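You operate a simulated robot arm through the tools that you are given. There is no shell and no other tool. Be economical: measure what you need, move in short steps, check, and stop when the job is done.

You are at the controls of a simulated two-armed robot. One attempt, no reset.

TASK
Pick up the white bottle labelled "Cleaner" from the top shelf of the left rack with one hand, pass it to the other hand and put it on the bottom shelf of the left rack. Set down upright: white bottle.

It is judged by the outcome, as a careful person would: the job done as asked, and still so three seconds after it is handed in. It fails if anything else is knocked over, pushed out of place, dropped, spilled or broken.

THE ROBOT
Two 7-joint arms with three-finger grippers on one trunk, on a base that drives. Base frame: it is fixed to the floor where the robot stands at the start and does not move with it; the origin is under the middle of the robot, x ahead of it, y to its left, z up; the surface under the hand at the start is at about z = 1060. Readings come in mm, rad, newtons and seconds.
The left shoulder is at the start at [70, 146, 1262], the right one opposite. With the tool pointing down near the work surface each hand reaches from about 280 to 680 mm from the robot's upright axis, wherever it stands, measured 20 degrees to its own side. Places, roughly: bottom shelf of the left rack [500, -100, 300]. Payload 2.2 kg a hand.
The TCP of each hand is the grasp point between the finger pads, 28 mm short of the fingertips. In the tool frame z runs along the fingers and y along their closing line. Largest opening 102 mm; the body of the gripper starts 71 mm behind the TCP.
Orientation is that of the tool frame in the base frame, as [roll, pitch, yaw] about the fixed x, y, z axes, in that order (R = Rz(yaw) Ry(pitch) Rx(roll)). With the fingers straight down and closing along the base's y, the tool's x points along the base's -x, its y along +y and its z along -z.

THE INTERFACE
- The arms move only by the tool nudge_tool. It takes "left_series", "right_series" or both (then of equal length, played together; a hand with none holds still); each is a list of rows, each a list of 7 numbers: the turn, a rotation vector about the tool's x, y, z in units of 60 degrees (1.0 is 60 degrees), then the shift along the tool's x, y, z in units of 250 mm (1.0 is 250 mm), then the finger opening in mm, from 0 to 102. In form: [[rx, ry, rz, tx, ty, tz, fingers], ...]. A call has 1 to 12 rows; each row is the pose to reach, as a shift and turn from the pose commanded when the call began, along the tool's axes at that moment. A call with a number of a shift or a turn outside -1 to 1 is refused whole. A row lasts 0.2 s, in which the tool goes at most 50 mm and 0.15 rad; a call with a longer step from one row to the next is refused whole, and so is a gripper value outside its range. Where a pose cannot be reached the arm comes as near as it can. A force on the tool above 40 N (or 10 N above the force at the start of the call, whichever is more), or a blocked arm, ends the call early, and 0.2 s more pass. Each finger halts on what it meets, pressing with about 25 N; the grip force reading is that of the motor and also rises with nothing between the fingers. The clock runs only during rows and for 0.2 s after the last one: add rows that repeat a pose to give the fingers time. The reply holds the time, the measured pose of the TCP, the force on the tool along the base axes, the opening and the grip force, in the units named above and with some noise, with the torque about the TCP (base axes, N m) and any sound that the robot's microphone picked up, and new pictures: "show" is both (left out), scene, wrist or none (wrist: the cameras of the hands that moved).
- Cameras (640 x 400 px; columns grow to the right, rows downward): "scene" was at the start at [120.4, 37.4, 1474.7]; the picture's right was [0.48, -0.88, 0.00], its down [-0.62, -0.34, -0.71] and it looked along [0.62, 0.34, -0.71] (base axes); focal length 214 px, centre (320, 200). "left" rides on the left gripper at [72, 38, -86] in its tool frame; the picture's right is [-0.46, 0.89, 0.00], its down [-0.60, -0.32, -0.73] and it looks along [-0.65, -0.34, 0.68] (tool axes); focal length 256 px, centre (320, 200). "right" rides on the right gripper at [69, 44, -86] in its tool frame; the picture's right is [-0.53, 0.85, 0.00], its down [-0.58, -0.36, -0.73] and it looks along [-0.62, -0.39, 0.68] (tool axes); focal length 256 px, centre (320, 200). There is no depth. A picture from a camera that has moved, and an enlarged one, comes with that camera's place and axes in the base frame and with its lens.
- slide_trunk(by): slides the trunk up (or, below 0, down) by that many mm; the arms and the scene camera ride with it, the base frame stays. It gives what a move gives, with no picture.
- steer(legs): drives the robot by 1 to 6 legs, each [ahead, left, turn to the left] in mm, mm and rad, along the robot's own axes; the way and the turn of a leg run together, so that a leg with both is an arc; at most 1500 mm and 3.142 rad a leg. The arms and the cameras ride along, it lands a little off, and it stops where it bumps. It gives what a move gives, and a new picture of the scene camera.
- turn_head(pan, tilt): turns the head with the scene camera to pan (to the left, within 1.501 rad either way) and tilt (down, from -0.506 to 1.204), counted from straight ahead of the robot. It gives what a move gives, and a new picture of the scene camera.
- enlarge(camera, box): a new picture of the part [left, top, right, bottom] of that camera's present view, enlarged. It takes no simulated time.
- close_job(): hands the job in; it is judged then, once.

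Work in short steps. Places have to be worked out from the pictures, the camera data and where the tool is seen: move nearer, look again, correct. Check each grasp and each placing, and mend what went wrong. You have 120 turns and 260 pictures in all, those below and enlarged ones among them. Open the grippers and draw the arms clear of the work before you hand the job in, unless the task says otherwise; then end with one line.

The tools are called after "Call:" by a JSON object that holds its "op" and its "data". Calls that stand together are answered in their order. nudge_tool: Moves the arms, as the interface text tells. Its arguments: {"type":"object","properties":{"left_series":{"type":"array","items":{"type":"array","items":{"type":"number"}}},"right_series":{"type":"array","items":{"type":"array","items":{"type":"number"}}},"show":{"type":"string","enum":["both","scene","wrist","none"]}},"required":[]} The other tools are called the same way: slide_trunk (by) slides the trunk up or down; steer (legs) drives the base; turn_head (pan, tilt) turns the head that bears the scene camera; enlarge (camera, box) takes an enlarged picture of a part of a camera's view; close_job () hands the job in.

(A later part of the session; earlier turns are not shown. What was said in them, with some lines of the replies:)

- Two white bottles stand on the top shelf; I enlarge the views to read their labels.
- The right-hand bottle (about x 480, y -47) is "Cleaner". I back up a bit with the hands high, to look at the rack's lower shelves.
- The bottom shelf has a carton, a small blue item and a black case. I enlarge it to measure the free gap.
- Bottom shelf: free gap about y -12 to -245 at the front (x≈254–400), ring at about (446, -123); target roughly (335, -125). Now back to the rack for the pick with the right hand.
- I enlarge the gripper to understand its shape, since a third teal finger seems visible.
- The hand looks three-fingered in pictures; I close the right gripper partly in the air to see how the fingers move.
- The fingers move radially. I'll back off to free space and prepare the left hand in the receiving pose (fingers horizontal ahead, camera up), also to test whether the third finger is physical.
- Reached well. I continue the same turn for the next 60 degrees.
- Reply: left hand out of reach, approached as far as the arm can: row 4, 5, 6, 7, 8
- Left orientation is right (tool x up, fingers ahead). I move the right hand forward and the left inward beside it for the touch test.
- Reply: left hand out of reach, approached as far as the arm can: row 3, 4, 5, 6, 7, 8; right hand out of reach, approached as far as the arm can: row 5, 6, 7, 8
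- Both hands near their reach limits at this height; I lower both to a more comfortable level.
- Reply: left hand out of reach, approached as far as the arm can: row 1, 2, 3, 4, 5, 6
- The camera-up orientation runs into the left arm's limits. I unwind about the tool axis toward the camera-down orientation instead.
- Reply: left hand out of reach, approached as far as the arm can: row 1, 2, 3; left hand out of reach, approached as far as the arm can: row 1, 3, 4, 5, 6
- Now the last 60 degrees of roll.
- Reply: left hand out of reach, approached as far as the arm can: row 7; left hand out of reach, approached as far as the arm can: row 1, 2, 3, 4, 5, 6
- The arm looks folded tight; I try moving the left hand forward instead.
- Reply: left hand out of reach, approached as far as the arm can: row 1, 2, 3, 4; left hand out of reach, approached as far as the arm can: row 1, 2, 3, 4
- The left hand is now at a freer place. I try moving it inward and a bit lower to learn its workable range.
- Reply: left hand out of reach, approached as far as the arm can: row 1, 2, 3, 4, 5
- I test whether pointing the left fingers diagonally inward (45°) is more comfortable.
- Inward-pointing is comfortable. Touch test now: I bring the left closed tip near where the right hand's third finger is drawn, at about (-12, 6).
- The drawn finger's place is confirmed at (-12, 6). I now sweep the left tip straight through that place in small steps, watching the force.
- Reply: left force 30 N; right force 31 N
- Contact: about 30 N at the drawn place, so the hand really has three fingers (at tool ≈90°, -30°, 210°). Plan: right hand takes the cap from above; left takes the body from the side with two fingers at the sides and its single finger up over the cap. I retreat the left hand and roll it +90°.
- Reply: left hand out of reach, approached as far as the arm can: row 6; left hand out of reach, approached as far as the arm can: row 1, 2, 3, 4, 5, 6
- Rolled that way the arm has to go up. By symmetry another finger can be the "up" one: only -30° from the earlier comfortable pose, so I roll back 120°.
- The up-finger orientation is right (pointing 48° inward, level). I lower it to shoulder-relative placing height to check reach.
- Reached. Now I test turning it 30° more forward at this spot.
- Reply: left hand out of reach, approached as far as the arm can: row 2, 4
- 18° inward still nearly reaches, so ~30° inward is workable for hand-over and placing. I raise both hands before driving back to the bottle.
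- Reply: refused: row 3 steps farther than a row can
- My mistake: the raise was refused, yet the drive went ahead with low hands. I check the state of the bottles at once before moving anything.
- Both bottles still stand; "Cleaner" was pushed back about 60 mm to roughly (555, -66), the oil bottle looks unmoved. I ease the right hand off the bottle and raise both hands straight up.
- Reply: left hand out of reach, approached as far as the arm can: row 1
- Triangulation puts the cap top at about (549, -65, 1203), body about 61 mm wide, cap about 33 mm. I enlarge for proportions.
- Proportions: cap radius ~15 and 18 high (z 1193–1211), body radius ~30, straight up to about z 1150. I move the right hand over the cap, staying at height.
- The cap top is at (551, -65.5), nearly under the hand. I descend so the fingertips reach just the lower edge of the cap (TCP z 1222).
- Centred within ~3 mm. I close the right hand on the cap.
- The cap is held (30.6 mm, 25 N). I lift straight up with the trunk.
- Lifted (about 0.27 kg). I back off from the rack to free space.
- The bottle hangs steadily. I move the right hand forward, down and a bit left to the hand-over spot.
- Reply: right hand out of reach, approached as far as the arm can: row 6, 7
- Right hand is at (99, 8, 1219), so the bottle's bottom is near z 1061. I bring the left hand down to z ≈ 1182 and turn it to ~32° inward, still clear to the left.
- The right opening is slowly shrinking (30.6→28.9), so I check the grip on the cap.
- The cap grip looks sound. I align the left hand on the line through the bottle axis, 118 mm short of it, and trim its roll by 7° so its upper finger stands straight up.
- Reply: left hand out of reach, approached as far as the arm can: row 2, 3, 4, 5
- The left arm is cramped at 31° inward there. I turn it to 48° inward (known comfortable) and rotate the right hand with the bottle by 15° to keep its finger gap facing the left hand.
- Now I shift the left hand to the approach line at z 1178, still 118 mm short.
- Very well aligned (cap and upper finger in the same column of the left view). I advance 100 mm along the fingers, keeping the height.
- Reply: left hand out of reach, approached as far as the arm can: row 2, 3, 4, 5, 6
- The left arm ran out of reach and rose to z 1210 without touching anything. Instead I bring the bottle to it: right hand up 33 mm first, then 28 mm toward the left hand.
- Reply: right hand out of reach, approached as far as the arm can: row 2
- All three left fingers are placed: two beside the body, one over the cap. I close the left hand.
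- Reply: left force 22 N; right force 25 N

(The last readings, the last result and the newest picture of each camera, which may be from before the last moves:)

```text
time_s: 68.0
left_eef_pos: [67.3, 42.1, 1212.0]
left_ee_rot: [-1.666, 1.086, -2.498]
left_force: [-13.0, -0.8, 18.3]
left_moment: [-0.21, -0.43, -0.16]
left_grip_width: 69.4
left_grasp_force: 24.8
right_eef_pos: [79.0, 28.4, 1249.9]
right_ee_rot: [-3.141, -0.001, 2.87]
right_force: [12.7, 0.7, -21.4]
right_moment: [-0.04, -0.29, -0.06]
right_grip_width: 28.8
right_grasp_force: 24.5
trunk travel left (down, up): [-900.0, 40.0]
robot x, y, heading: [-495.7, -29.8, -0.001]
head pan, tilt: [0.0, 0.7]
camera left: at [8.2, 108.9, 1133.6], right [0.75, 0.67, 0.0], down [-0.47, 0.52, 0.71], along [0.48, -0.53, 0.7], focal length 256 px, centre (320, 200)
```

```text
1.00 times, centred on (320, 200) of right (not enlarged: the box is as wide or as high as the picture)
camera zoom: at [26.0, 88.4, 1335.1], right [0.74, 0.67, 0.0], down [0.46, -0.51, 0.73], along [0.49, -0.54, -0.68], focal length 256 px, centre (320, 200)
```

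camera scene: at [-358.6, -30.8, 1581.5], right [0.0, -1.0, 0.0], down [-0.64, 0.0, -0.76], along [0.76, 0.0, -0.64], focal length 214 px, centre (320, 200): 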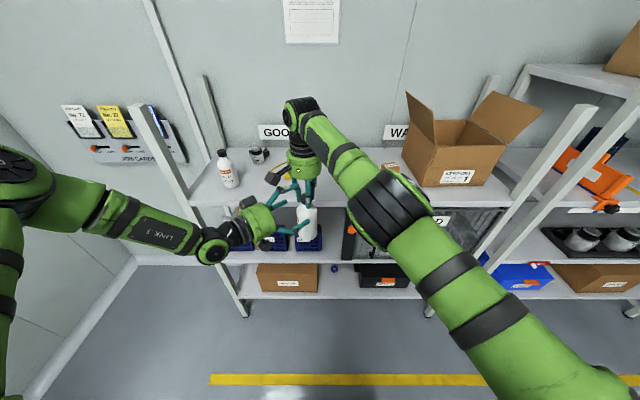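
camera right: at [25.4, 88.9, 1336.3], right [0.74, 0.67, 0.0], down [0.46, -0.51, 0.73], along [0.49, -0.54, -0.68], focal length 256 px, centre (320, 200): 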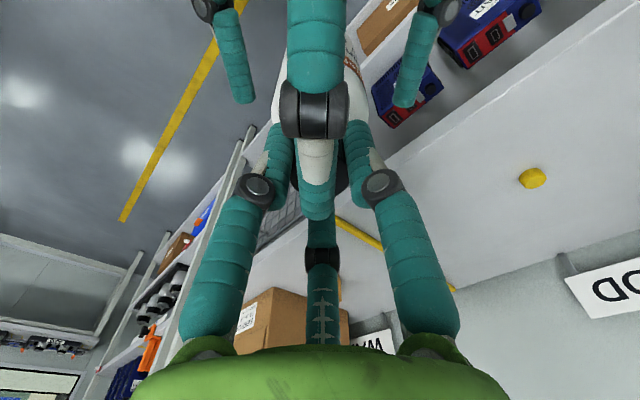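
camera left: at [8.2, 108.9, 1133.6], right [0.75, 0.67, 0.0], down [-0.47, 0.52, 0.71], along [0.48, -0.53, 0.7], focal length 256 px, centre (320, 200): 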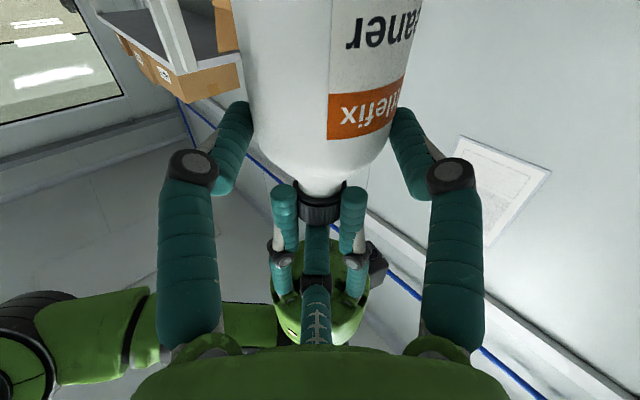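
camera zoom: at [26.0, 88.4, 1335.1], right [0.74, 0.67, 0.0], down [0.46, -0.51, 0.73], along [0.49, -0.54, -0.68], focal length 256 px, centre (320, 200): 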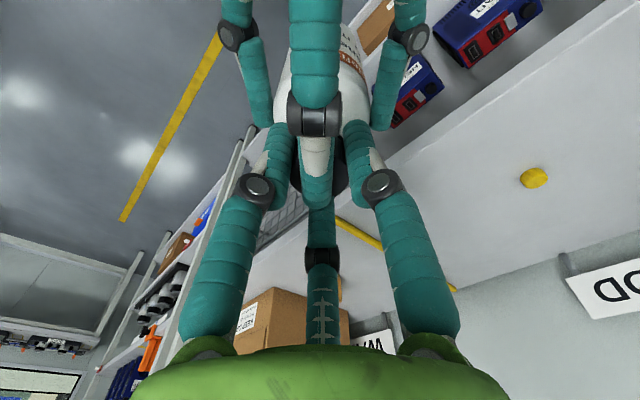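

At 69 mm the upper finger presses on the cap (about 18 N vertically), so it is a bit low. I reopen slightly, lower the bottle 5 mm with the right hand, and close again.

Call:
{"op": "nudge_tool", "data": {"left_series": [[0, 0, 0, 0, 0, 0, 85], [0, 0, 0, 0, 0, 0, 85], [0, 0, 0, 0, 0, 0, 85], [0, 0, 0, 0, 0, 0, 85]], "right_series": [[0, 0, 0, 0, 0, 0, 15], [0, 0, 0, 0, 0, 0.01, 15], [0, 0, 0, 0, 0, 0.02, 15], [0, 0, 0, 0, 0, 0.02, 15]], "show": "none"}}

Call:
{"op": "nudge_tool", "data": {"left_series": [[0, 0, 0, 0, 0, 0, 78], [0, 0, 0, 0, 0, 0, 70], [0, 0, 0, 0, 0, 0, 60], [0, 0, 0, 0, 0, 0, 50], [0, 0, 0, 0, 0, 0, 50]], "show": "wrist"}}

```text
time_s: 69.0
left_eef_pos: [68.3, 42.5, 1209.0]
left_ee_rot: [-1.682, 1.083, -2.506]
left_force: [0.5, 0.5, 0.1]
left_moment: [-0.03, 0.0, 0.02]
left_grip_width: 85.1
left_grasp_force: 0.0
right_eef_pos: [77.9, 29.0, 1245.1]
right_ee_rot: [3.14, -0.001, 2.871]
right_force: [0.4, 0.3, -3.0]
right_moment: [-0.03, 0.02, -0.02]
right_grip_width: 28.4
right_grasp_force: 25.0
trunk travel left (down, up): [-900.0, 40.0]
robot x, y, heading: [-491.9, -29.1, 0.001]
head pan, tilt: [0.0, 0.7]
```

```text
time_s: 70.2
left_eef_pos: [67.4, 42.2, 1209.2]
left_ee_rot: [-1.681, 1.082, -2.508]
left_force: [-2.7, -0.2, 0.0]
left_moment: [0.0, 0.01, -0.04]
left_grip_width: 68.9
left_grasp_force: 25.5
right_eef_pos: [79.1, 28.9, 1246.0]
right_ee_rot: [3.141, 0.001, 2.871]
right_force: [3.0, -0.2, -2.3]
right_moment: [-0.03, -0.14, -0.06]
right_grip_width: 28.8
right_grasp_force: 25.3
trunk travel left (down, up): [-900.0, 40.0]
robot x, y, heading: [-492.1, -27.7, -0.002]
head pan, tilt: [0.0, 0.7]
camera left: at [7.5, 109.9, 1131.8], right [0.74, 0.67, 0.0], down [-0.46, 0.52, 0.72], along [0.48, -0.53, 0.69], focal length 256 px, centre (320, 200)
```

left: 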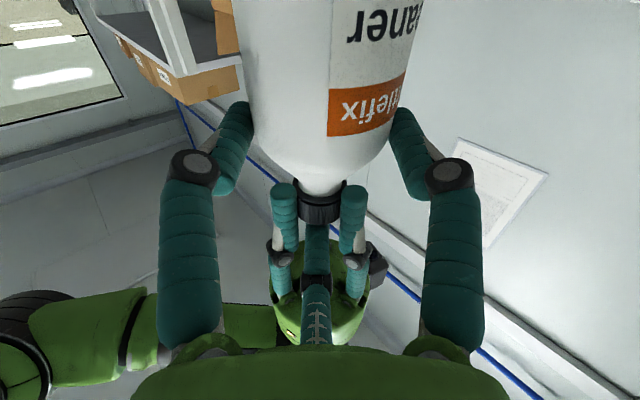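

Firm grip by the side fingers (68.9 mm) with no vertical push. I open the right hand and watch whether the left takes the weight.

Call:
{"op": "nudge_tool", "data": {"right_series": [[0, 0, 0, 0, 0, 0, 34], [0, 0, 0, 0, 0, 0, 40], [0, 0, 0, 0, 0, 0, 55], [0, 0, 0, 0, 0, 0, 70], [0, 0, 0, 0, 0, 0, 70]], "show": "wrist"}}

Call:
{"op": "enlarge", "data": {"camera": "left", "box": [0, 0, 640, 400]}}

```text
time_s: 71.4
left_eef_pos: [67.8, 42.3, 1209.1]
left_ee_rot: [-1.68, 1.082, -2.508]
left_force: [0.9, 0.5, -0.5]
left_moment: [0.03, 0.05, -0.02]
left_grip_width: 68.7
left_grasp_force: 25.0
right_eef_pos: [79.4, 30.3, 1245.7]
right_ee_rot: [3.141, 0.001, 2.871]
right_force: [0.1, 0.3, -0.5]
right_moment: [0.0, -0.01, -0.02]
right_grip_width: 69.9
right_grasp_force: 0.1
trunk travel left (down, up): [-900.0, 40.0]
robot x, y, heading: [-492.6, -26.0, 0.007]
head pan, tilt: [0.0, 0.7]
camera right: at [25.5, 89.5, 1331.3], right [0.74, 0.67, 0.0], down [0.46, -0.51, 0.73], along [0.49, -0.54, -0.68], focal length 256 px, centre (320, 200)
```

right: 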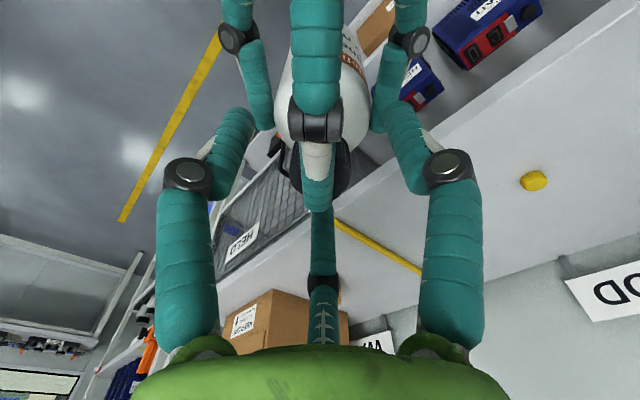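

```text
1.00 times, centred on (320, 200) of left (not enlarged: the box is as wide or as high as the picture)
camera zoom: at [7.7, 110.0, 1131.9], right [0.74, 0.67, 0.0], down [-0.46, 0.52, 0.72], along [0.48, -0.53, 0.7], focal length 256 px, centre (320, 200)
```

zoom: 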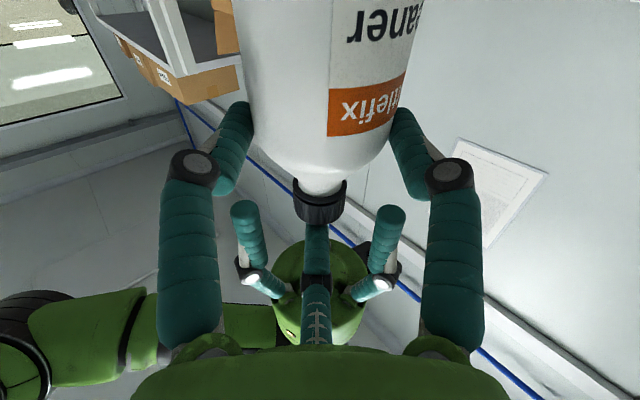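

The bottle stays put in the left hand. I raise the right hand straight up off the cap.

Call:
{"op": "nudge_tool", "data": {"right_series": [[0, 0, 0, 0, 0, -0.08, 75], [0, 0, 0, 0, 0, -0.16, 80], [0, 0, 0, 0, 0, -0.24, 80], [0, 0, 0, 0, 0, -0.32, 80], [0, 0, 0, 0, 0, -0.4, 80]], "show": "scene"}}

```text
time_s: 72.6
left_eef_pos: [67.0, 43.2, 1209.1]
left_ee_rot: [-1.68, 1.084, -2.504]
left_force: [0.4, 0.4, 0.8]
left_moment: [0.01, 0.03, -0.01]
left_grip_width: 68.9
left_grasp_force: 25.2
right_eef_pos: [59.5, 21.0, 1336.6]
right_ee_rot: [-3.139, -0.001, 2.869]
right_force: [-0.2, -0.1, -0.2]
right_moment: [0.01, -0.01, -0.01]
right_grip_width: 80.1
right_grasp_force: 0.1
right hand out of reach, approached as far as the arm can: row 3, 4, 5
trunk travel left (down, up): [-900.0, 40.0]
robot x, y, heading: [-492.2, -28.1, -0.0]
head pan, tilt: [0.0, 0.7]
camera scene: at [-360.1, -31.0, 1581.6], right [0.0, -1.0, 0.0], down [-0.64, 0.0, -0.77], along [0.77, 0.0, -0.64], focal length 214 px, centre (320, 200)
```

scene: 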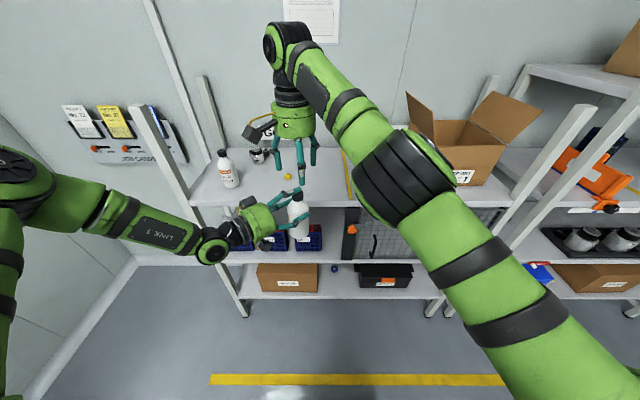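

The left hand holds the bottle alone. I tuck the right hand back and to the right so it stays clear of the rack later.

Call:
{"op": "nudge_tool", "data": {"right_series": [[0, 0, 0, 0.062, -0.149, 0, 80], [0, 0, 0, 0.125, -0.298, 0, 80], [0, 0, 0, 0.188, -0.447, 0, 80], [0, 0, 0, 0.25, -0.595, 0, 80], [0, 0, 0, 0.313, -0.744, 0, 80], [0, 0, 0, 0.376, -0.893, 0, 80]], "show": "none"}}

Call:
{"op": "turn_head", "data": {"pan": 0.1, "tilt": 0.75}}

```text
time_s: 74.0
left_eef_pos: [65.4, 39.8, 1210.6]
left_ee_rot: [-1.679, 1.086, -2.504]
left_force: [-0.9, 0.1, -0.5]
left_moment: [0.03, 0.08, 0.02]
left_grip_width: 68.8
left_grasp_force: 24.8
right_eef_pos: [-92.1, -171.4, 1336.6]
right_ee_rot: [3.141, 0.003, 2.871]
right_force: [-0.5, 0.4, 0.2]
right_moment: [0.01, -0.05, -0.02]
right_grip_width: 80.3
right_grasp_force: 0.1
right hand out of reach, approached as far as the arm can: row 1
trunk travel left (down, up): [-900.0, 40.0]
robot x, y, heading: [-491.1, -31.3, 0.0]
head pan, tilt: [0.0, 0.7]
```

```text
time_s: 74.7
left_eef_pos: [66.3, 42.9, 1209.7]
left_ee_rot: [-1.678, 1.084, -2.507]
left_force: [0.0, 0.0, 0.5]
left_moment: [0.05, 0.02, -0.01]
left_grip_width: 68.9
left_grasp_force: 24.9
right_eef_pos: [-89.5, -169.8, 1335.9]
right_ee_rot: [-3.141, 0.0, 2.872]
right_force: [-0.5, -0.1, -0.3]
right_moment: [-0.02, 0.0, 0.0]
right_grip_width: 80.1
right_grasp_force: 0.1
trunk travel left (down, up): [-900.0, 40.0]
robot x, y, heading: [-492.1, -29.9, 0.003]
head pan, tilt: [0.099, 0.75]
camera scene: at [-362.0, -23.4, 1577.4], right [0.1, -0.99, 0.0], down [-0.68, -0.07, -0.73], along [0.73, 0.07, -0.68], focal length 214 px, centre (320, 200)
```

scene: 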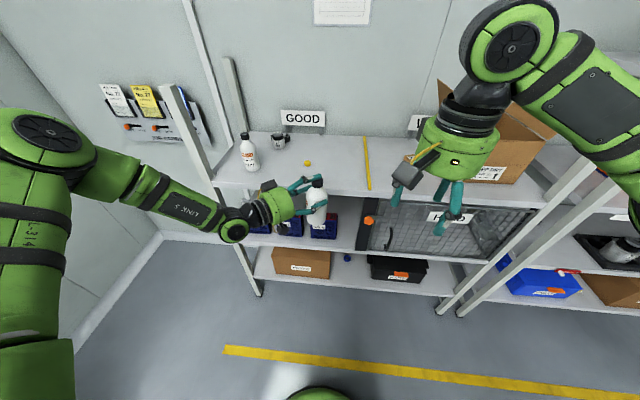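

The bottle is held and clear of the rack by over 100 mm. I lower the trunk toward the bottom shelf level.

Call:
{"op": "slide_trunk", "data": {"by": -720}}

Call:
{"op": "turn_head", "data": {"pan": 0.1, "tilt": 0.55}}

Call:
{"op": "enlarge", "data": {"camera": "left", "box": [0, 0, 640, 400]}}

```text
refused: -720 is not a number from -400 to 400
```

```text
time_s: 75.4
left_eef_pos: [67.7, 42.0, 1209.5]
left_ee_rot: [-1.68, 1.083, -2.506]
left_force: [0.7, -0.6, -0.9]
left_moment: [0.02, 0.03, 0.01]
left_grip_width: 68.7
left_grasp_force: 25.2
right_eef_pos: [-87.3, -169.7, 1334.6]
right_ee_rot: [-3.141, 0.0, 2.872]
right_force: [0.1, 0.5, 0.3]
right_moment: [0.01, -0.01, 0.03]
right_grip_width: 80.2
right_grasp_force: 0.0
trunk travel left (down, up): [-900.0, 40.0]
robot x, y, heading: [-493.9, -30.4, 0.003]
head pan, tilt: [0.099, 0.55]
camera scene: at [-354.1, -22.3, 1594.6], right [0.1, -0.99, 0.0], down [-0.52, -0.05, -0.85], along [0.85, 0.09, -0.52], focal length 214 px, centre (320, 200)
```

scene: 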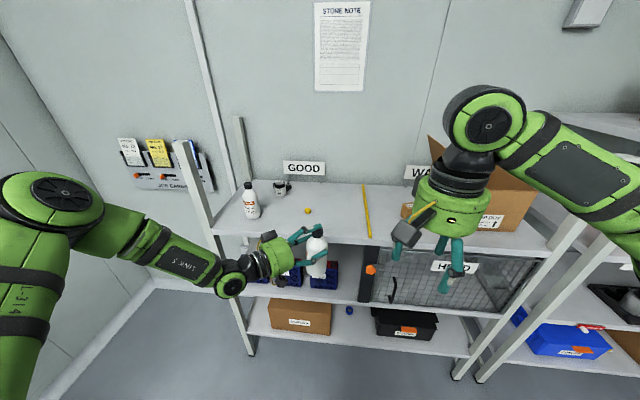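

```text
1.00 times, centred on (320, 200) of left (not enlarged: the box is as wide or as high as the picture)
camera zoom: at [7.5, 110.1, 1131.9], right [0.74, 0.67, 0.0], down [-0.46, 0.52, 0.72], along [0.48, -0.53, 0.7], focal length 256 px, centre (320, 200)
```

zoom: 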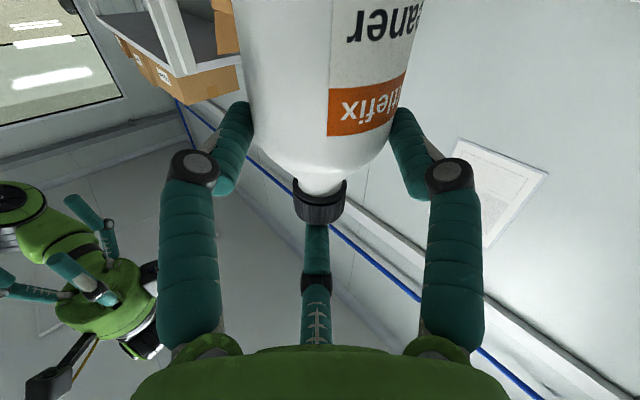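

The slide is limited to 400 per call; I lower in two steps.

Call:
{"op": "slide_trunk", "data": {"by": -360}}

Call:
{"op": "slide_trunk", "data": {"by": -350}}

Call:
{"op": "enlarge", "data": {"camera": "scene", "box": [0, 0, 640, 400]}}

```text
time_s: 78.9
left_eef_pos: [67.5, 42.8, 848.9]
left_ee_rot: [-1.681, 1.081, -2.506]
left_force: [-0.5, 0.2, 0.2]
left_moment: [0.0, 0.06, 0.0]
left_grip_width: 68.9
left_grasp_force: 25.1
right_eef_pos: [-88.6, -169.4, 975.4]
right_ee_rot: [-3.141, 0.001, 2.871]
right_force: [-0.1, -0.2, 0.5]
right_moment: [0.01, 0.0, 0.0]
right_grip_width: 80.0
right_grasp_force: 0.0
trunk travel left (down, up): [-540.0, 400.0]
robot x, y, heading: [-489.4, -30.6, -0.001]
head pan, tilt: [0.099, 0.55]
```

```text
time_s: 82.3
left_eef_pos: [66.8, 42.4, 498.9]
left_ee_rot: [-1.682, 1.081, -2.505]
left_force: [-0.2, -0.2, 0.6]
left_moment: [0.02, 0.0, -0.02]
left_grip_width: 68.9
left_grasp_force: 25.4
right_eef_pos: [-88.7, -170.5, 624.9]
right_ee_rot: [-3.141, -0.001, 2.871]
right_force: [-0.6, -0.1, 0.0]
right_moment: [0.03, -0.03, -0.01]
right_grip_width: 80.1
right_grasp_force: 0.0
trunk travel left (down, up): [-190.0, 750.0]
robot x, y, heading: [-492.4, -29.4, 0.002]
head pan, tilt: [0.099, 0.55]
```

```text
1.00 times, centred on (320, 200) of scene (not enlarged: the box is as wide or as high as the picture)
camera zoom: at [-354.2, -22.4, 884.7], right [0.1, -0.99, 0.0], down [-0.52, -0.05, -0.85], along [0.85, 0.09, -0.52], focal length 214 px, centre (320, 200)
```

zoom: 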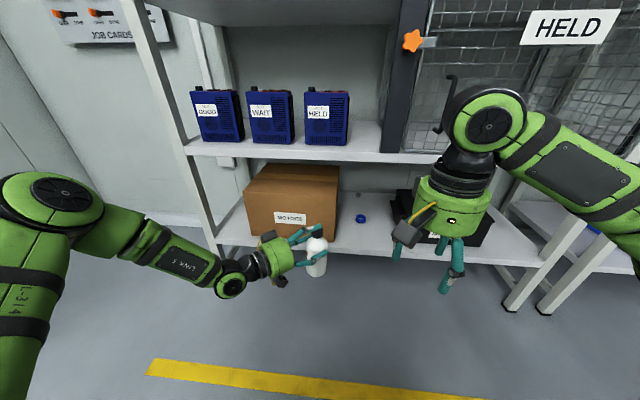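

I enlarge the bottom shelf to measure its height and the free gap.

Call:
{"op": "enlarge", "data": {"camera": "scene", "box": [210, 150, 500, 300]}}

```text
2.21 times, centred on (355, 225) of scene
camera zoom: at [-354.2, -22.4, 884.7], right [0.1, -0.99, 0.0], down [-0.52, -0.05, -0.85], along [0.85, 0.09, -0.52], focal length 473 px, centre (243, 145)
```

zoom: 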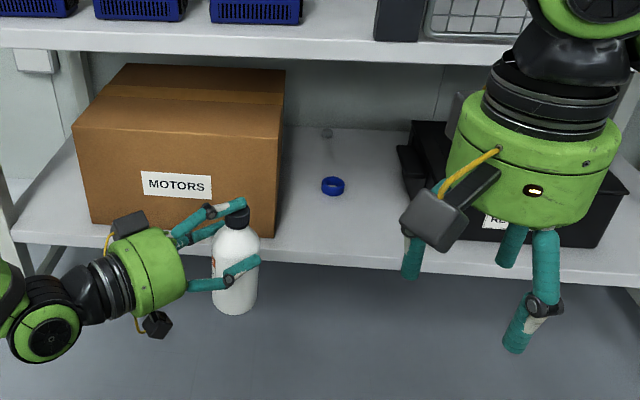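

Gap: carton right side at about y -30, case lid at about y -220, so I aim the bottle at about (302, -138) with the robot turned ~15° left for hand clearance. First I tuck the right hand further back.

Call:
{"op": "nudge_tool", "data": {"right_series": [[0, 0, 0, 0.13, 0, 0, 60], [0, 0, 0, 0.26, 0, 0, 40], [0, 0, 0, 0.4, 0, 0, 30], [0, 0, 0, 0.4, 0, 0, 30]], "show": "none"}}

Call:
{"op": "steer", "data": {"legs": [[0, -313, 0], [0, 0, 0.26]]}}

```text
time_s: 83.3
left_eef_pos: [67.2, 42.8, 498.6]
left_ee_rot: [-1.68, 1.082, -2.507]
left_force: [0.2, 0.4, -1.2]
left_moment: [0.03, 0.04, 0.01]
left_grip_width: 68.9
left_grasp_force: 25.0
right_eef_pos: [-185.3, -141.9, 623.9]
right_ee_rot: [3.141, -0.004, 2.873]
right_force: [0.2, 1.2, -0.5]
right_moment: [0.0, -0.03, 0.0]
right_grip_width: 30.3
right_grasp_force: 0.1
trunk travel left (down, up): [-190.0, 750.0]
robot x, y, heading: [-493.3, -33.7, -0.001]
head pan, tilt: [0.099, 0.55]
```

```text
time_s: 86.4
left_eef_pos: [30.5, -136.8, 498.4]
left_ee_rot: [-1.681, 1.081, -2.247]
left_force: [0.3, -0.5, 0.1]
left_moment: [0.03, 0.04, 0.0]
left_grip_width: 68.9
left_grasp_force: 25.3
right_eef_pos: [-168.4, -379.7, 623.8]
right_ee_rot: [-3.141, 0.0, 3.129]
right_force: [-0.5, 0.7, -0.2]
right_moment: [-0.02, 0.03, -0.01]
right_grip_width: 29.9
right_grasp_force: 0.0
trunk travel left (down, up): [-190.0, 750.0]
robot x, y, heading: [-489.3, -350.0, 0.269]
head pan, tilt: [0.099, 0.55]
camera scene: at [-361.1, -307.2, 884.6], right [0.35, -0.94, 0.0], down [-0.49, -0.18, -0.85], along [0.8, 0.3, -0.52], focal length 214 px, centre (320, 200)
```

scene: 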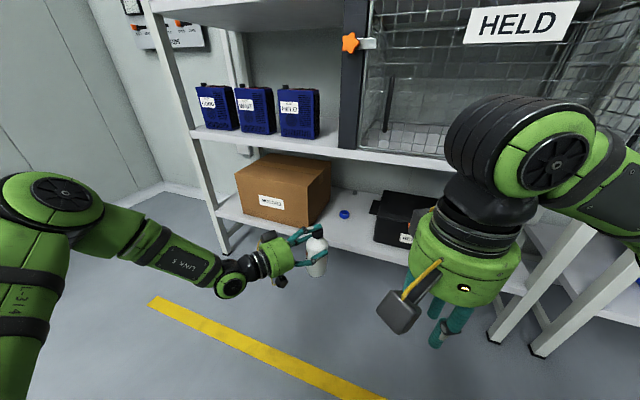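

I re-measure the gap from this viewpoint.

Call:
{"op": "enlarge", "data": {"camera": "scene", "box": [210, 130, 450, 290]}}

```text
2.50 times, centred on (330, 210) of scene
camera zoom: at [-361.1, -307.2, 884.6], right [0.35, -0.94, 0.0], down [-0.49, -0.18, -0.85], along [0.8, 0.3, -0.52], focal length 536 px, centre (295, 175)
```

zoom: 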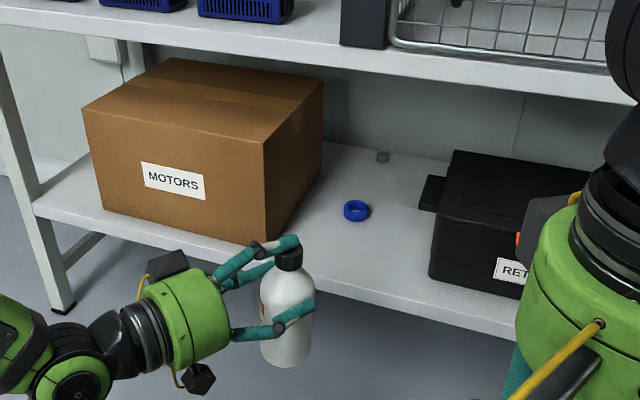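

Front edge at x≈251, carton side y≈-10, case beyond y≈-236. The bottle is now at (45, -146); I drive three quarters of the way toward (305, -138).

Call:
{"op": "steer", "data": {"legs": [[189, -46, 0]]}}

Call:
{"op": "enlarge", "data": {"camera": "scene", "box": [210, 160, 450, 320]}}

```text
time_s: 88.0
left_eef_pos: [225.9, -134.6, 498.9]
left_ee_rot: [-1.681, 1.082, -2.25]
left_force: [1.0, -0.1, 0.3]
left_moment: [0.01, 0.01, -0.01]
left_grip_width: 68.8
left_grasp_force: 24.4
right_eef_pos: [27.0, -377.7, 625.8]
right_ee_rot: [-3.141, 0.001, 3.126]
right_force: [-1.0, -0.4, -0.4]
right_moment: [-0.02, 0.02, 0.02]
right_grip_width: 29.8
right_grasp_force: 0.0
trunk travel left (down, up): [-190.0, 750.0]
robot x, y, heading: [-299.1, -346.8, 0.259]
head pan, tilt: [0.099, 0.55]
camera scene: at [-165.8, -304.3, 884.6], right [0.35, -0.94, 0.0], down [-0.49, -0.18, -0.85], along [0.8, 0.3, -0.52], focal length 214 px, centre (320, 200)
```

scene: 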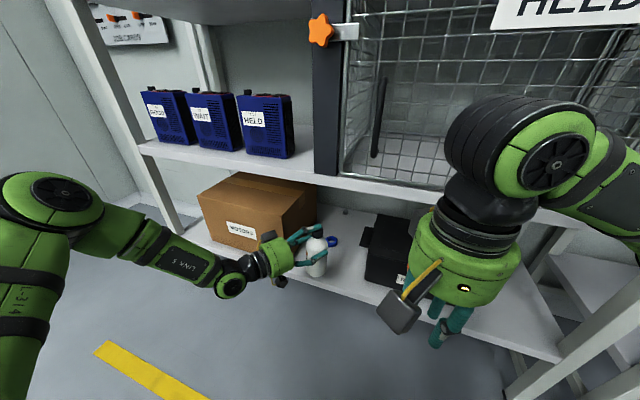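

```text
2.50 times, centred on (330, 240) of scene
camera zoom: at [-165.8, -304.3, 884.6], right [0.35, -0.94, 0.0], down [-0.49, -0.18, -0.85], along [0.8, 0.3, -0.52], focal length 536 px, centre (295, 100)
```

zoom: 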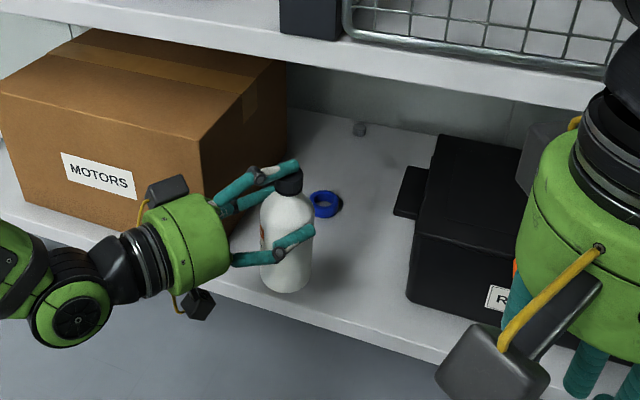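

Clear on both sides. I drive the remaining 65 mm.

Call:
{"op": "steer", "data": {"legs": [[64, -11, 0]]}}

Call:
{"op": "enlarge", "data": {"camera": "scene", "box": [210, 180, 450, 340]}}

Call:
{"op": "enlarge", "data": {"camera": "left", "box": [0, 0, 640, 400]}}

```text
time_s: 88.9
left_eef_pos: [290.8, -129.3, 498.6]
left_ee_rot: [-1.684, 1.081, -2.251]
left_force: [-0.3, 0.3, 0.0]
left_moment: [0.01, 0.05, -0.02]
left_grip_width: 69.1
left_grasp_force: 24.8
right_eef_pos: [91.5, -371.6, 625.5]
right_ee_rot: [3.141, -0.001, 3.127]
right_force: [-0.7, -1.0, 0.2]
right_moment: [-0.01, 0.0, -0.03]
right_grip_width: 30.0
right_grasp_force: 0.1
trunk travel left (down, up): [-190.0, 750.0]
robot x, y, heading: [-232.6, -340.5, 0.254]
head pan, tilt: [0.099, 0.55]
camera scene: at [-101.6, -298.6, 884.6], right [0.35, -0.94, 0.0], down [-0.49, -0.18, -0.85], along [0.8, 0.3, -0.52], focal length 214 px, centre (320, 200)
```

scene: 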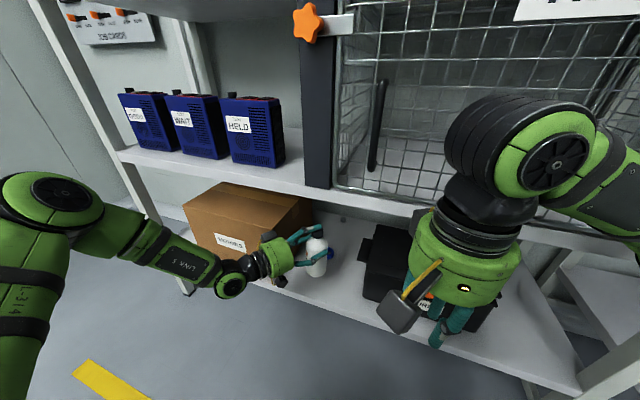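

```text
2.50 times, centred on (330, 260) of scene
camera zoom: at [-101.6, -298.6, 884.6], right [0.35, -0.94, 0.0], down [-0.49, -0.18, -0.85], along [0.8, 0.3, -0.52], focal length 536 px, centre (295, 50)
```

zoom: 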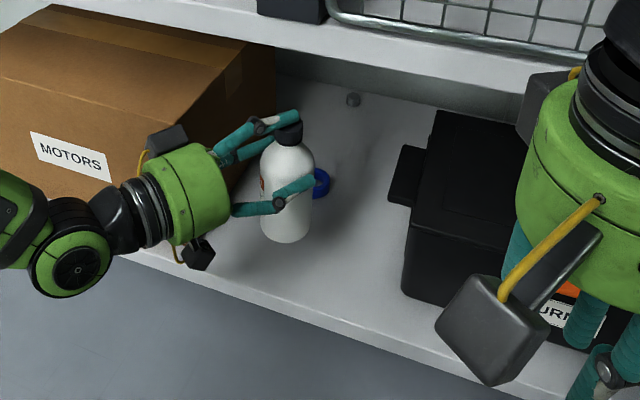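

```text
1.00 times, centred on (320, 200) of left (not enlarged: the box is as wide or as high as the picture)
camera zoom: at [215.0, -79.5, 421.7], right [0.55, 0.83, 0.0], down [-0.58, 0.38, 0.72], along [0.6, -0.39, 0.69], focal length 256 px, centre (320, 200)
```

zoom: 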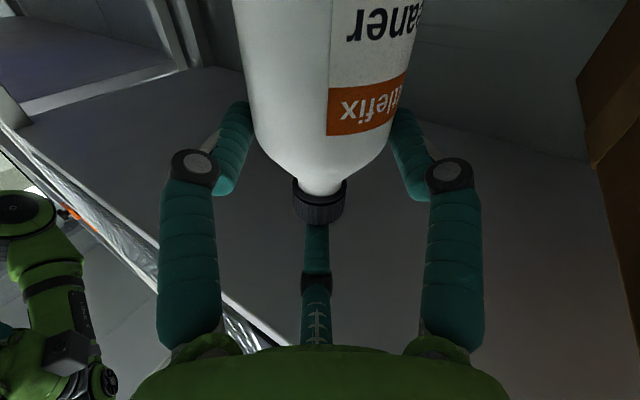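

The bottle is over the free spot at about (305, -138), ring well behind. I lower 62 mm, then in small steps until contact.

Call:
{"op": "slide_trunk", "data": {"by": -62}}

Call:
{"op": "enlarge", "data": {"camera": "scene", "box": [250, 200, 410, 320]}}

```text
time_s: 90.0
left_eef_pos: [289.3, -130.2, 436.6]
left_ee_rot: [-1.68, 1.082, -2.25]
left_force: [-0.8, 0.6, 0.3]
left_moment: [0.05, 0.02, -0.01]
left_grip_width: 69.2
left_grasp_force: 25.3
right_eef_pos: [93.0, -371.9, 563.1]
right_ee_rot: [3.141, 0.0, 3.126]
right_force: [-0.4, -0.1, 0.0]
right_moment: [0.01, -0.03, 0.0]
right_grip_width: 30.0
right_grasp_force: 0.0
trunk travel left (down, up): [-128.0, 812.0]
robot x, y, heading: [-236.5, -341.8, 0.257]
head pan, tilt: [0.099, 0.55]
```

```text
3.33 times, centred on (330, 260) of scene
camera zoom: at [-102.0, -298.7, 822.7], right [0.35, -0.94, 0.0], down [-0.49, -0.18, -0.85], along [0.8, 0.3, -0.52], focal length 715 px, centre (287, 0)
```

zoom: 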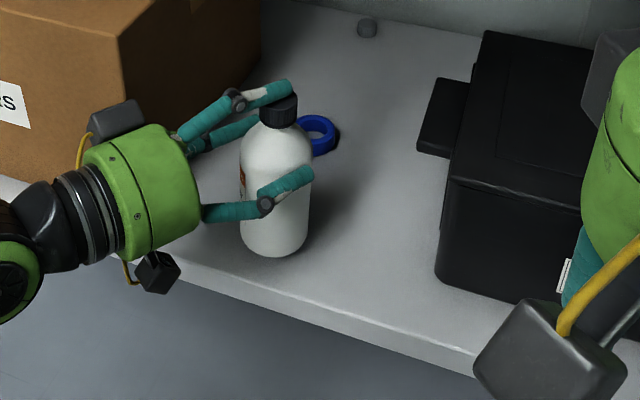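

Bottle bottom appears near z 318. I lower in smaller steps.

Call:
{"op": "slide_trunk", "data": {"by": -10}}

Call:
{"op": "slide_trunk", "data": {"by": -4}}

Call:
{"op": "enlarge", "data": {"camera": "scene", "box": [270, 200, 390, 290]}}

```text
time_s: 90.5
left_eef_pos: [290.0, -129.9, 427.0]
left_ee_rot: [-1.682, 1.082, -2.252]
left_force: [0.1, -0.3, 1.1]
left_moment: [0.02, 0.03, 0.0]
left_grip_width: 68.8
left_grasp_force: 24.6
right_eef_pos: [92.3, -371.4, 554.1]
right_ee_rot: [-3.14, 0.0, 3.127]
right_force: [0.4, 0.5, -0.8]
right_moment: [-0.02, 0.0, 0.02]
right_grip_width: 29.9
right_grasp_force: 0.0
trunk travel left (down, up): [-118.0, 822.0]
robot x, y, heading: [-236.0, -343.5, 0.256]
head pan, tilt: [0.099, 0.55]
```

```text
time_s: 91.1
left_eef_pos: [290.0, -129.7, 423.1]
left_ee_rot: [-1.681, 1.083, -2.25]
left_force: [0.7, 0.4, 0.6]
left_moment: [-0.04, -0.02, -0.01]
left_grip_width: 69.0
left_grasp_force: 25.6
right_eef_pos: [92.3, -371.0, 548.5]
right_ee_rot: [-3.14, 0.0, 3.126]
right_force: [-0.8, 0.0, -0.2]
right_moment: [0.02, 0.0, -0.02]
right_grip_width: 30.0
right_grasp_force: 0.1
trunk travel left (down, up): [-114.0, 826.0]
robot x, y, heading: [-233.5, -343.2, 0.259]
head pan, tilt: [0.099, 0.55]
```

```text
4.44 times, centred on (330, 245) of scene
camera zoom: at [-101.9, -298.7, 808.6], right [0.35, -0.94, 0.0], down [-0.49, -0.18, -0.85], along [0.8, 0.3, -0.52], focal length 953 px, centre (276, 0)
```

zoom: 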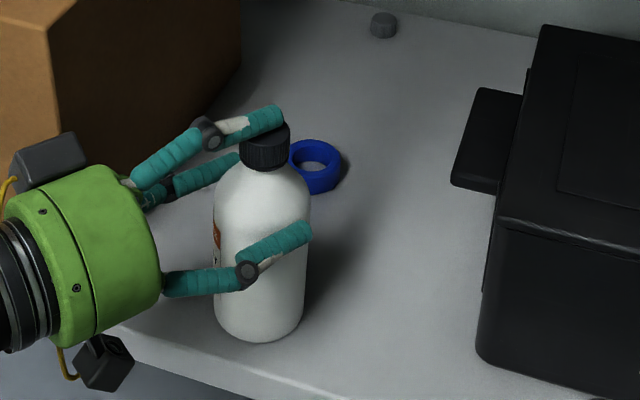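

No contact yet. I continue in 2–3 mm steps, watching the vertical force.

Call:
{"op": "slide_trunk", "data": {"by": -2}}

Call:
{"op": "slide_trunk", "data": {"by": -2}}

```text
time_s: 91.6
left_eef_pos: [289.0, -129.8, 423.3]
left_ee_rot: [-1.672, 1.083, -2.244]
left_force: [-0.6, 0.7, 5.0]
left_moment: [-0.14, 0.05, 0.01]
left_grip_width: 68.7
left_grasp_force: 24.9
right_eef_pos: [91.9, -372.2, 547.4]
right_ee_rot: [-3.141, 0.001, 3.125]
right_force: [0.2, 0.4, 0.4]
right_moment: [0.0, -0.01, -0.01]
right_grip_width: 29.9
right_grasp_force: 0.1
trunk travel left (down, up): [-112.0, 828.0]
robot x, y, heading: [-234.5, -341.9, 0.259]
head pan, tilt: [0.099, 0.55]
```

```text
time_s: 92.1
left_eef_pos: [290.5, -128.2, 423.2]
left_ee_rot: [-1.666, 1.087, -2.235]
left_force: [-4.0, 2.2, 15.4]
left_moment: [-0.25, 0.29, -0.09]
left_grip_width: 68.6
left_grasp_force: 24.9
right_eef_pos: [91.3, -372.7, 545.8]
right_ee_rot: [3.141, 0.002, 3.124]
right_force: [-0.2, 0.6, -0.1]
right_moment: [0.01, 0.02, 0.01]
right_grip_width: 30.1
right_grasp_force: 0.1
trunk travel left (down, up): [-110.0, 830.0]
robot x, y, heading: [-234.6, -343.5, 0.261]
head pan, tilt: [0.099, 0.55]
```

Contact with the shelf (15 N). I relieve 2 mm and then open the left hand slowly.

Call:
{"op": "slide_trunk", "data": {"by": 2}}

Call:
{"op": "nudge_tool", "data": {"left_series": [[0, 0, 0, 0, 0, 0, 72], [0, 0, 0, 0, 0, 0, 76], [0, 0, 0, 0, 0, 0, 84], [0, 0, 0, 0, 0, 0, 94], [0, 0, 0, 0, 0, 0, 102], [0, 0, 0, 0, 0, 0, 102]], "show": "both"}}

Call:
{"op": "enlarge", "data": {"camera": "scene", "box": [270, 190, 390, 290]}}

```text
time_s: 92.6
left_eef_pos: [290.1, -129.9, 423.0]
left_ee_rot: [-1.671, 1.085, -2.243]
left_force: [4.3, -0.2, 11.0]
left_moment: [-0.48, -0.63, 0.1]
left_grip_width: 68.7
left_grasp_force: 24.9
right_eef_pos: [91.9, -372.0, 546.8]
right_ee_rot: [3.141, 0.003, 3.127]
right_force: [0.4, -0.2, -0.4]
right_moment: [0.05, 0.01, 0.01]
right_grip_width: 29.9
right_grasp_force: 0.1
trunk travel left (down, up): [-112.0, 828.0]
robot x, y, heading: [-233.5, -341.5, 0.256]
head pan, tilt: [0.099, 0.55]
```

```text
time_s: 94.0
left_eef_pos: [288.3, -128.8, 420.8]
left_ee_rot: [-1.681, 1.081, -2.252]
left_force: [-0.3, 0.2, -0.1]
left_moment: [0.0, 0.0, 0.01]
left_grip_width: 101.8
left_grasp_force: 0.1
right_eef_pos: [91.3, -369.8, 547.2]
right_ee_rot: [-3.141, 0.002, 3.125]
right_force: [-1.2, 0.1, -0.8]
right_moment: [0.03, -0.01, -0.03]
right_grip_width: 30.0
right_grasp_force: 0.1
trunk travel left (down, up): [-112.0, 828.0]
robot x, y, heading: [-233.2, -340.2, 0.259]
head pan, tilt: [0.099, 0.55]
camera scene: at [-102.1, -298.7, 806.7], right [0.35, -0.94, 0.0], down [-0.49, -0.18, -0.85], along [0.8, 0.3, -0.52], focal length 214 px, centre (320, 200)
camera left: at [214.8, -79.6, 344.0], right [0.55, 0.83, 0.0], down [-0.58, 0.38, 0.72], along [0.6, -0.39, 0.69], focal length 256 px, centre (320, 200)
```

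scene: 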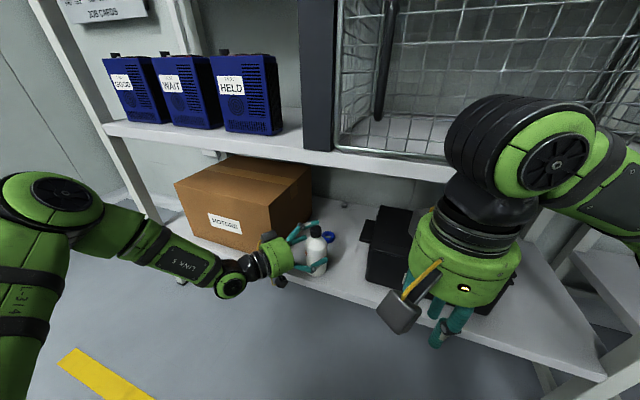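
left: 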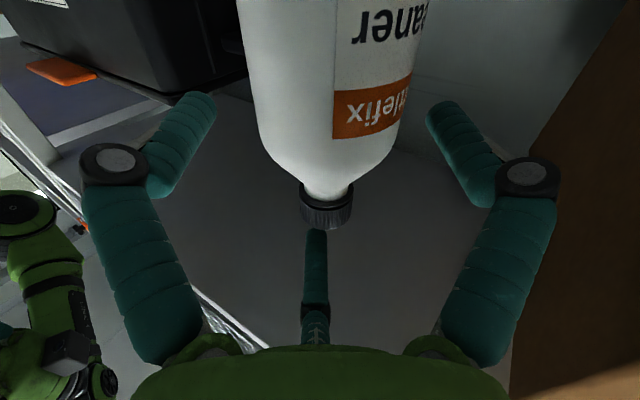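

```text
4.00 times, centred on (330, 240) of scene
camera zoom: at [-102.1, -298.7, 806.7], right [0.35, -0.94, 0.0], down [-0.49, -0.18, -0.85], along [0.8, 0.3, -0.52], focal length 858 px, centre (280, 40)
```

zoom: 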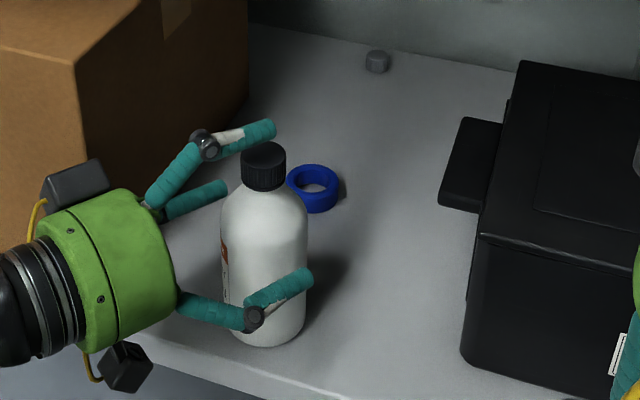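

The bottle stands free on the shelf. I withdraw the left hand back along its fingers, first 20 mm as a check.

Call:
{"op": "nudge_tool", "data": {"left_series": [[0, 0, 0, 0, 0, -0.04, 102], [0, 0, 0, 0, 0, -0.08, 102]], "show": "wrist"}}

```text
time_s: 94.6
left_eef_pos: [273.6, -118.2, 422.5]
left_ee_rot: [-1.68, 1.084, -2.253]
left_force: [0.3, 0.9, 0.2]
left_moment: [0.0, -0.01, 0.01]
left_grip_width: 102.1
left_grasp_force: 0.0
right_eef_pos: [92.1, -371.5, 545.8]
right_ee_rot: [3.141, 0.001, 3.128]
right_force: [-0.2, 0.3, 0.1]
right_moment: [-0.02, 0.03, 0.02]
right_grip_width: 30.3
right_grasp_force: 0.1
trunk travel left (down, up): [-112.0, 828.0]
robot x, y, heading: [-237.8, -340.0, 0.257]
head pan, tilt: [0.099, 0.55]
camera left: at [197.7, -69.7, 344.7], right [0.55, 0.84, 0.0], down [-0.58, 0.38, 0.72], along [0.6, -0.39, 0.69], focal length 256 px, centre (320, 200)
```

left: 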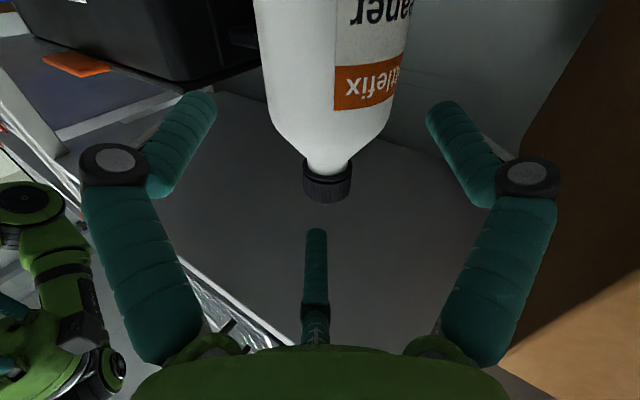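

Exactly along the axis, nothing touched. I withdraw a further 100 mm.

Call:
{"op": "nudge_tool", "data": {"left_series": [[0, 0, 0, 0, 0, -0.08, 102], [0, 0, 0, 0, 0, -0.16, 102], [0, 0, 0, 0, 0, -0.24, 102], [0, 0, 0, 0, 0, -0.32, 102], [0, 0, 0, 0, 0, -0.4, 102]], "show": "both"}}

```text
time_s: 95.8
left_eef_pos: [189.0, -63.5, 425.2]
left_ee_rot: [-1.68, 1.082, -2.251]
left_force: [-0.6, -0.4, 0.3]
left_moment: [-0.01, 0.01, 0.0]
left_grip_width: 102.1
left_grasp_force: 0.1
right_eef_pos: [91.7, -371.4, 546.9]
right_ee_rot: [-3.141, 0.0, 3.127]
right_force: [0.6, -0.3, 0.3]
right_moment: [0.02, 0.02, 0.03]
right_grip_width: 29.9
right_grasp_force: 0.0
trunk travel left (down, up): [-112.0, 828.0]
robot x, y, heading: [-232.6, -340.0, 0.263]
head pan, tilt: [0.099, 0.55]
camera scene: at [-102.1, -298.7, 806.7], right [0.35, -0.94, 0.0], down [-0.49, -0.18, -0.85], along [0.8, 0.3, -0.52], focal length 214 px, centre (320, 200)
camera left: at [114.9, -13.9, 349.2], right [0.55, 0.83, 0.0], down [-0.58, 0.38, 0.72], along [0.6, -0.39, 0.7], focal length 256 px, centre (320, 200)
```

scene: 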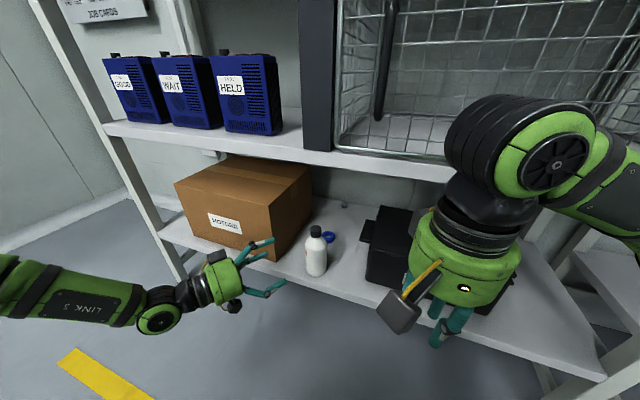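
left: 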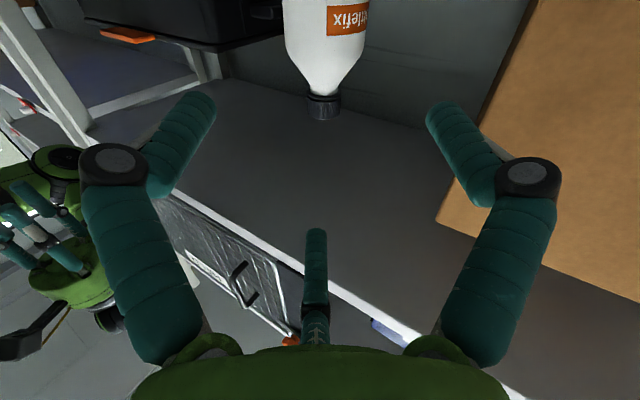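

The bottle stands upright and the hand is out of the rack. I drive the robot straight back and open the right gripper too.

Call:
{"op": "steer", "data": {"legs": [[-242, 64, 0]]}}

Call:
{"op": "nudge_tool", "data": {"right_series": [[0, 0, 0, 0, 0, 0, 60], [0, 0, 0, 0, 0, 0, 90], [0, 0, 0, 0, 0, 0, 102], [0, 0, 0, 0, 0, 0, 102]], "show": "none"}}

Call:
{"op": "enlarge", "data": {"camera": "scene", "box": [180, 120, 440, 290]}}

Call:
{"op": "turn_head", "data": {"pan": 0.0, "tilt": 0.1}}

```text
time_s: 97.6
left_eef_pos: [-57.7, -61.8, 424.7]
left_ee_rot: [-1.68, 1.082, -2.25]
left_force: [0.0, 0.5, -0.1]
left_moment: [-0.02, -0.02, 0.0]
left_grip_width: 102.2
left_grasp_force: 0.1
right_eef_pos: [-154.4, -370.8, 546.4]
right_ee_rot: [3.141, 0.001, 3.128]
right_force: [0.3, -0.5, 0.5]
right_moment: [0.02, 0.0, 0.01]
right_grip_width: 30.0
right_grasp_force: 0.0
trunk travel left (down, up): [-112.0, 828.0]
robot x, y, heading: [-480.4, -340.7, 0.252]
head pan, tilt: [0.099, 0.55]
camera scene: at [-349.6, -297.7, 806.7], right [0.35, -0.94, 0.0], down [-0.49, -0.18, -0.85], along [0.8, 0.3, -0.52], focal length 214 px, centre (320, 200)
```

scene: 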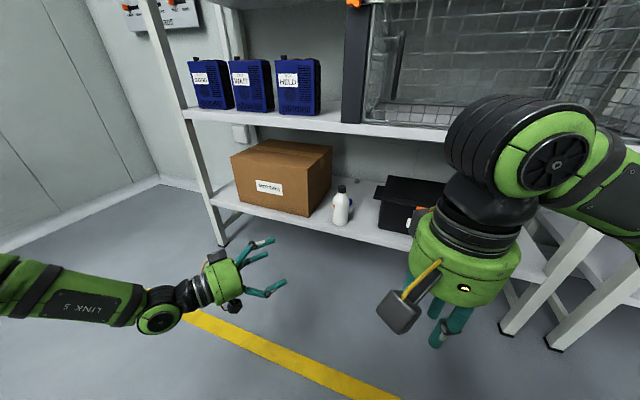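

```text
time_s: 98.6
left_eef_pos: [-57.7, -61.6, 425.8]
left_ee_rot: [-1.682, 1.083, -2.251]
left_force: [-0.1, 0.0, 0.5]
left_moment: [0.0, 0.03, -0.02]
left_grip_width: 102.0
left_grasp_force: 0.0
right_eef_pos: [-156.3, -369.2, 547.8]
right_ee_rot: [3.141, -0.001, 3.128]
right_force: [-0.3, 0.3, 0.1]
right_moment: [-0.04, -0.03, 0.03]
right_grip_width: 101.9
right_grasp_force: 0.1
trunk travel left (down, up): [-112.0, 828.0]
robot x, y, heading: [-483.6, -338.7, 0.259]
head pan, tilt: [0.099, 0.55]
```

```text
2.35 times, centred on (310, 205) of scene
camera zoom: at [-349.6, -297.7, 806.7], right [0.35, -0.94, 0.0], down [-0.49, -0.18, -0.85], along [0.8, 0.3, -0.52], focal length 505 px, centre (344, 188)
```

zoom: 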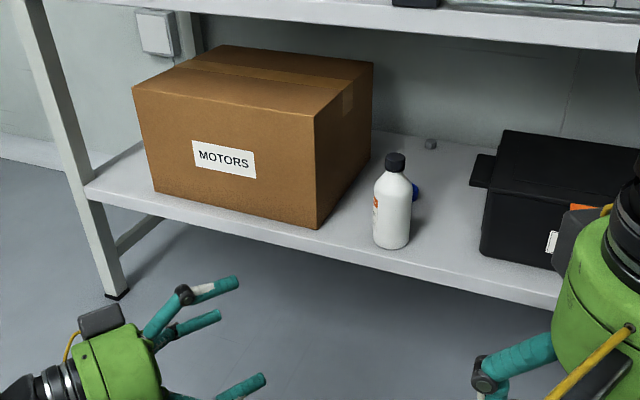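

```text
time_s: 99.5
left_eef_pos: [-57.0, -61.2, 426.1]
left_ee_rot: [-1.68, 1.081, -2.249]
left_force: [0.1, 0.4, 0.4]
left_moment: [0.0, 0.03, -0.01]
left_grip_width: 101.8
left_grasp_force: 0.0
right_eef_pos: [-156.1, -370.5, 546.3]
right_ee_rot: [-3.141, 0.0, 3.128]
right_force: [-0.8, 0.3, 1.0]
right_moment: [0.0, -0.02, 0.01]
right_grip_width: 101.9
right_grasp_force: 0.0
trunk travel left (down, up): [-112.0, 828.0]
robot x, y, heading: [-482.2, -339.9, 0.261]
head pan, tilt: [0.0, 0.099]
camera scene: at [-344.7, -305.6, 848.3], right [0.26, -0.97, 0.0], down [-0.1, -0.03, -0.99], along [0.96, 0.25, -0.1], focal length 214 px, centre (320, 200)
```

scene: 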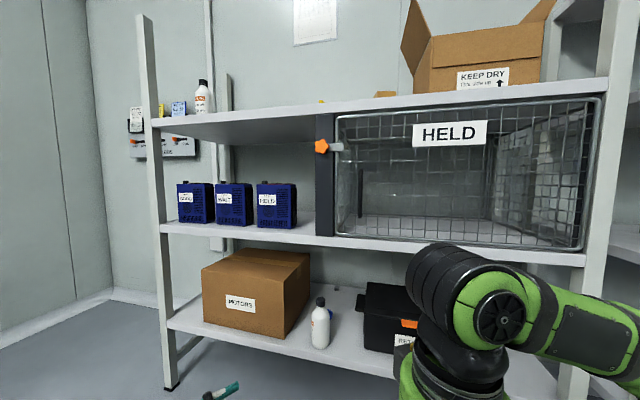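

The white "Cleaner" bottle stands upright on the bottom shelf, everything else is in place, and both grippers are open and clear of the rack. I hand the job in.

Call:
{"op": "close_job", "data": {}}

```text
The job is handed in.
```

The white "Cleaner" bottle was lifted from the top shelf with the right hand, passed to the left, and set upright on the bottom shelf of the left rack. Before the pick, I drove in with a hand too low and pushed the bottle back about 60 mm, but it did not fall, and I saw nothing else moved or knocked over.
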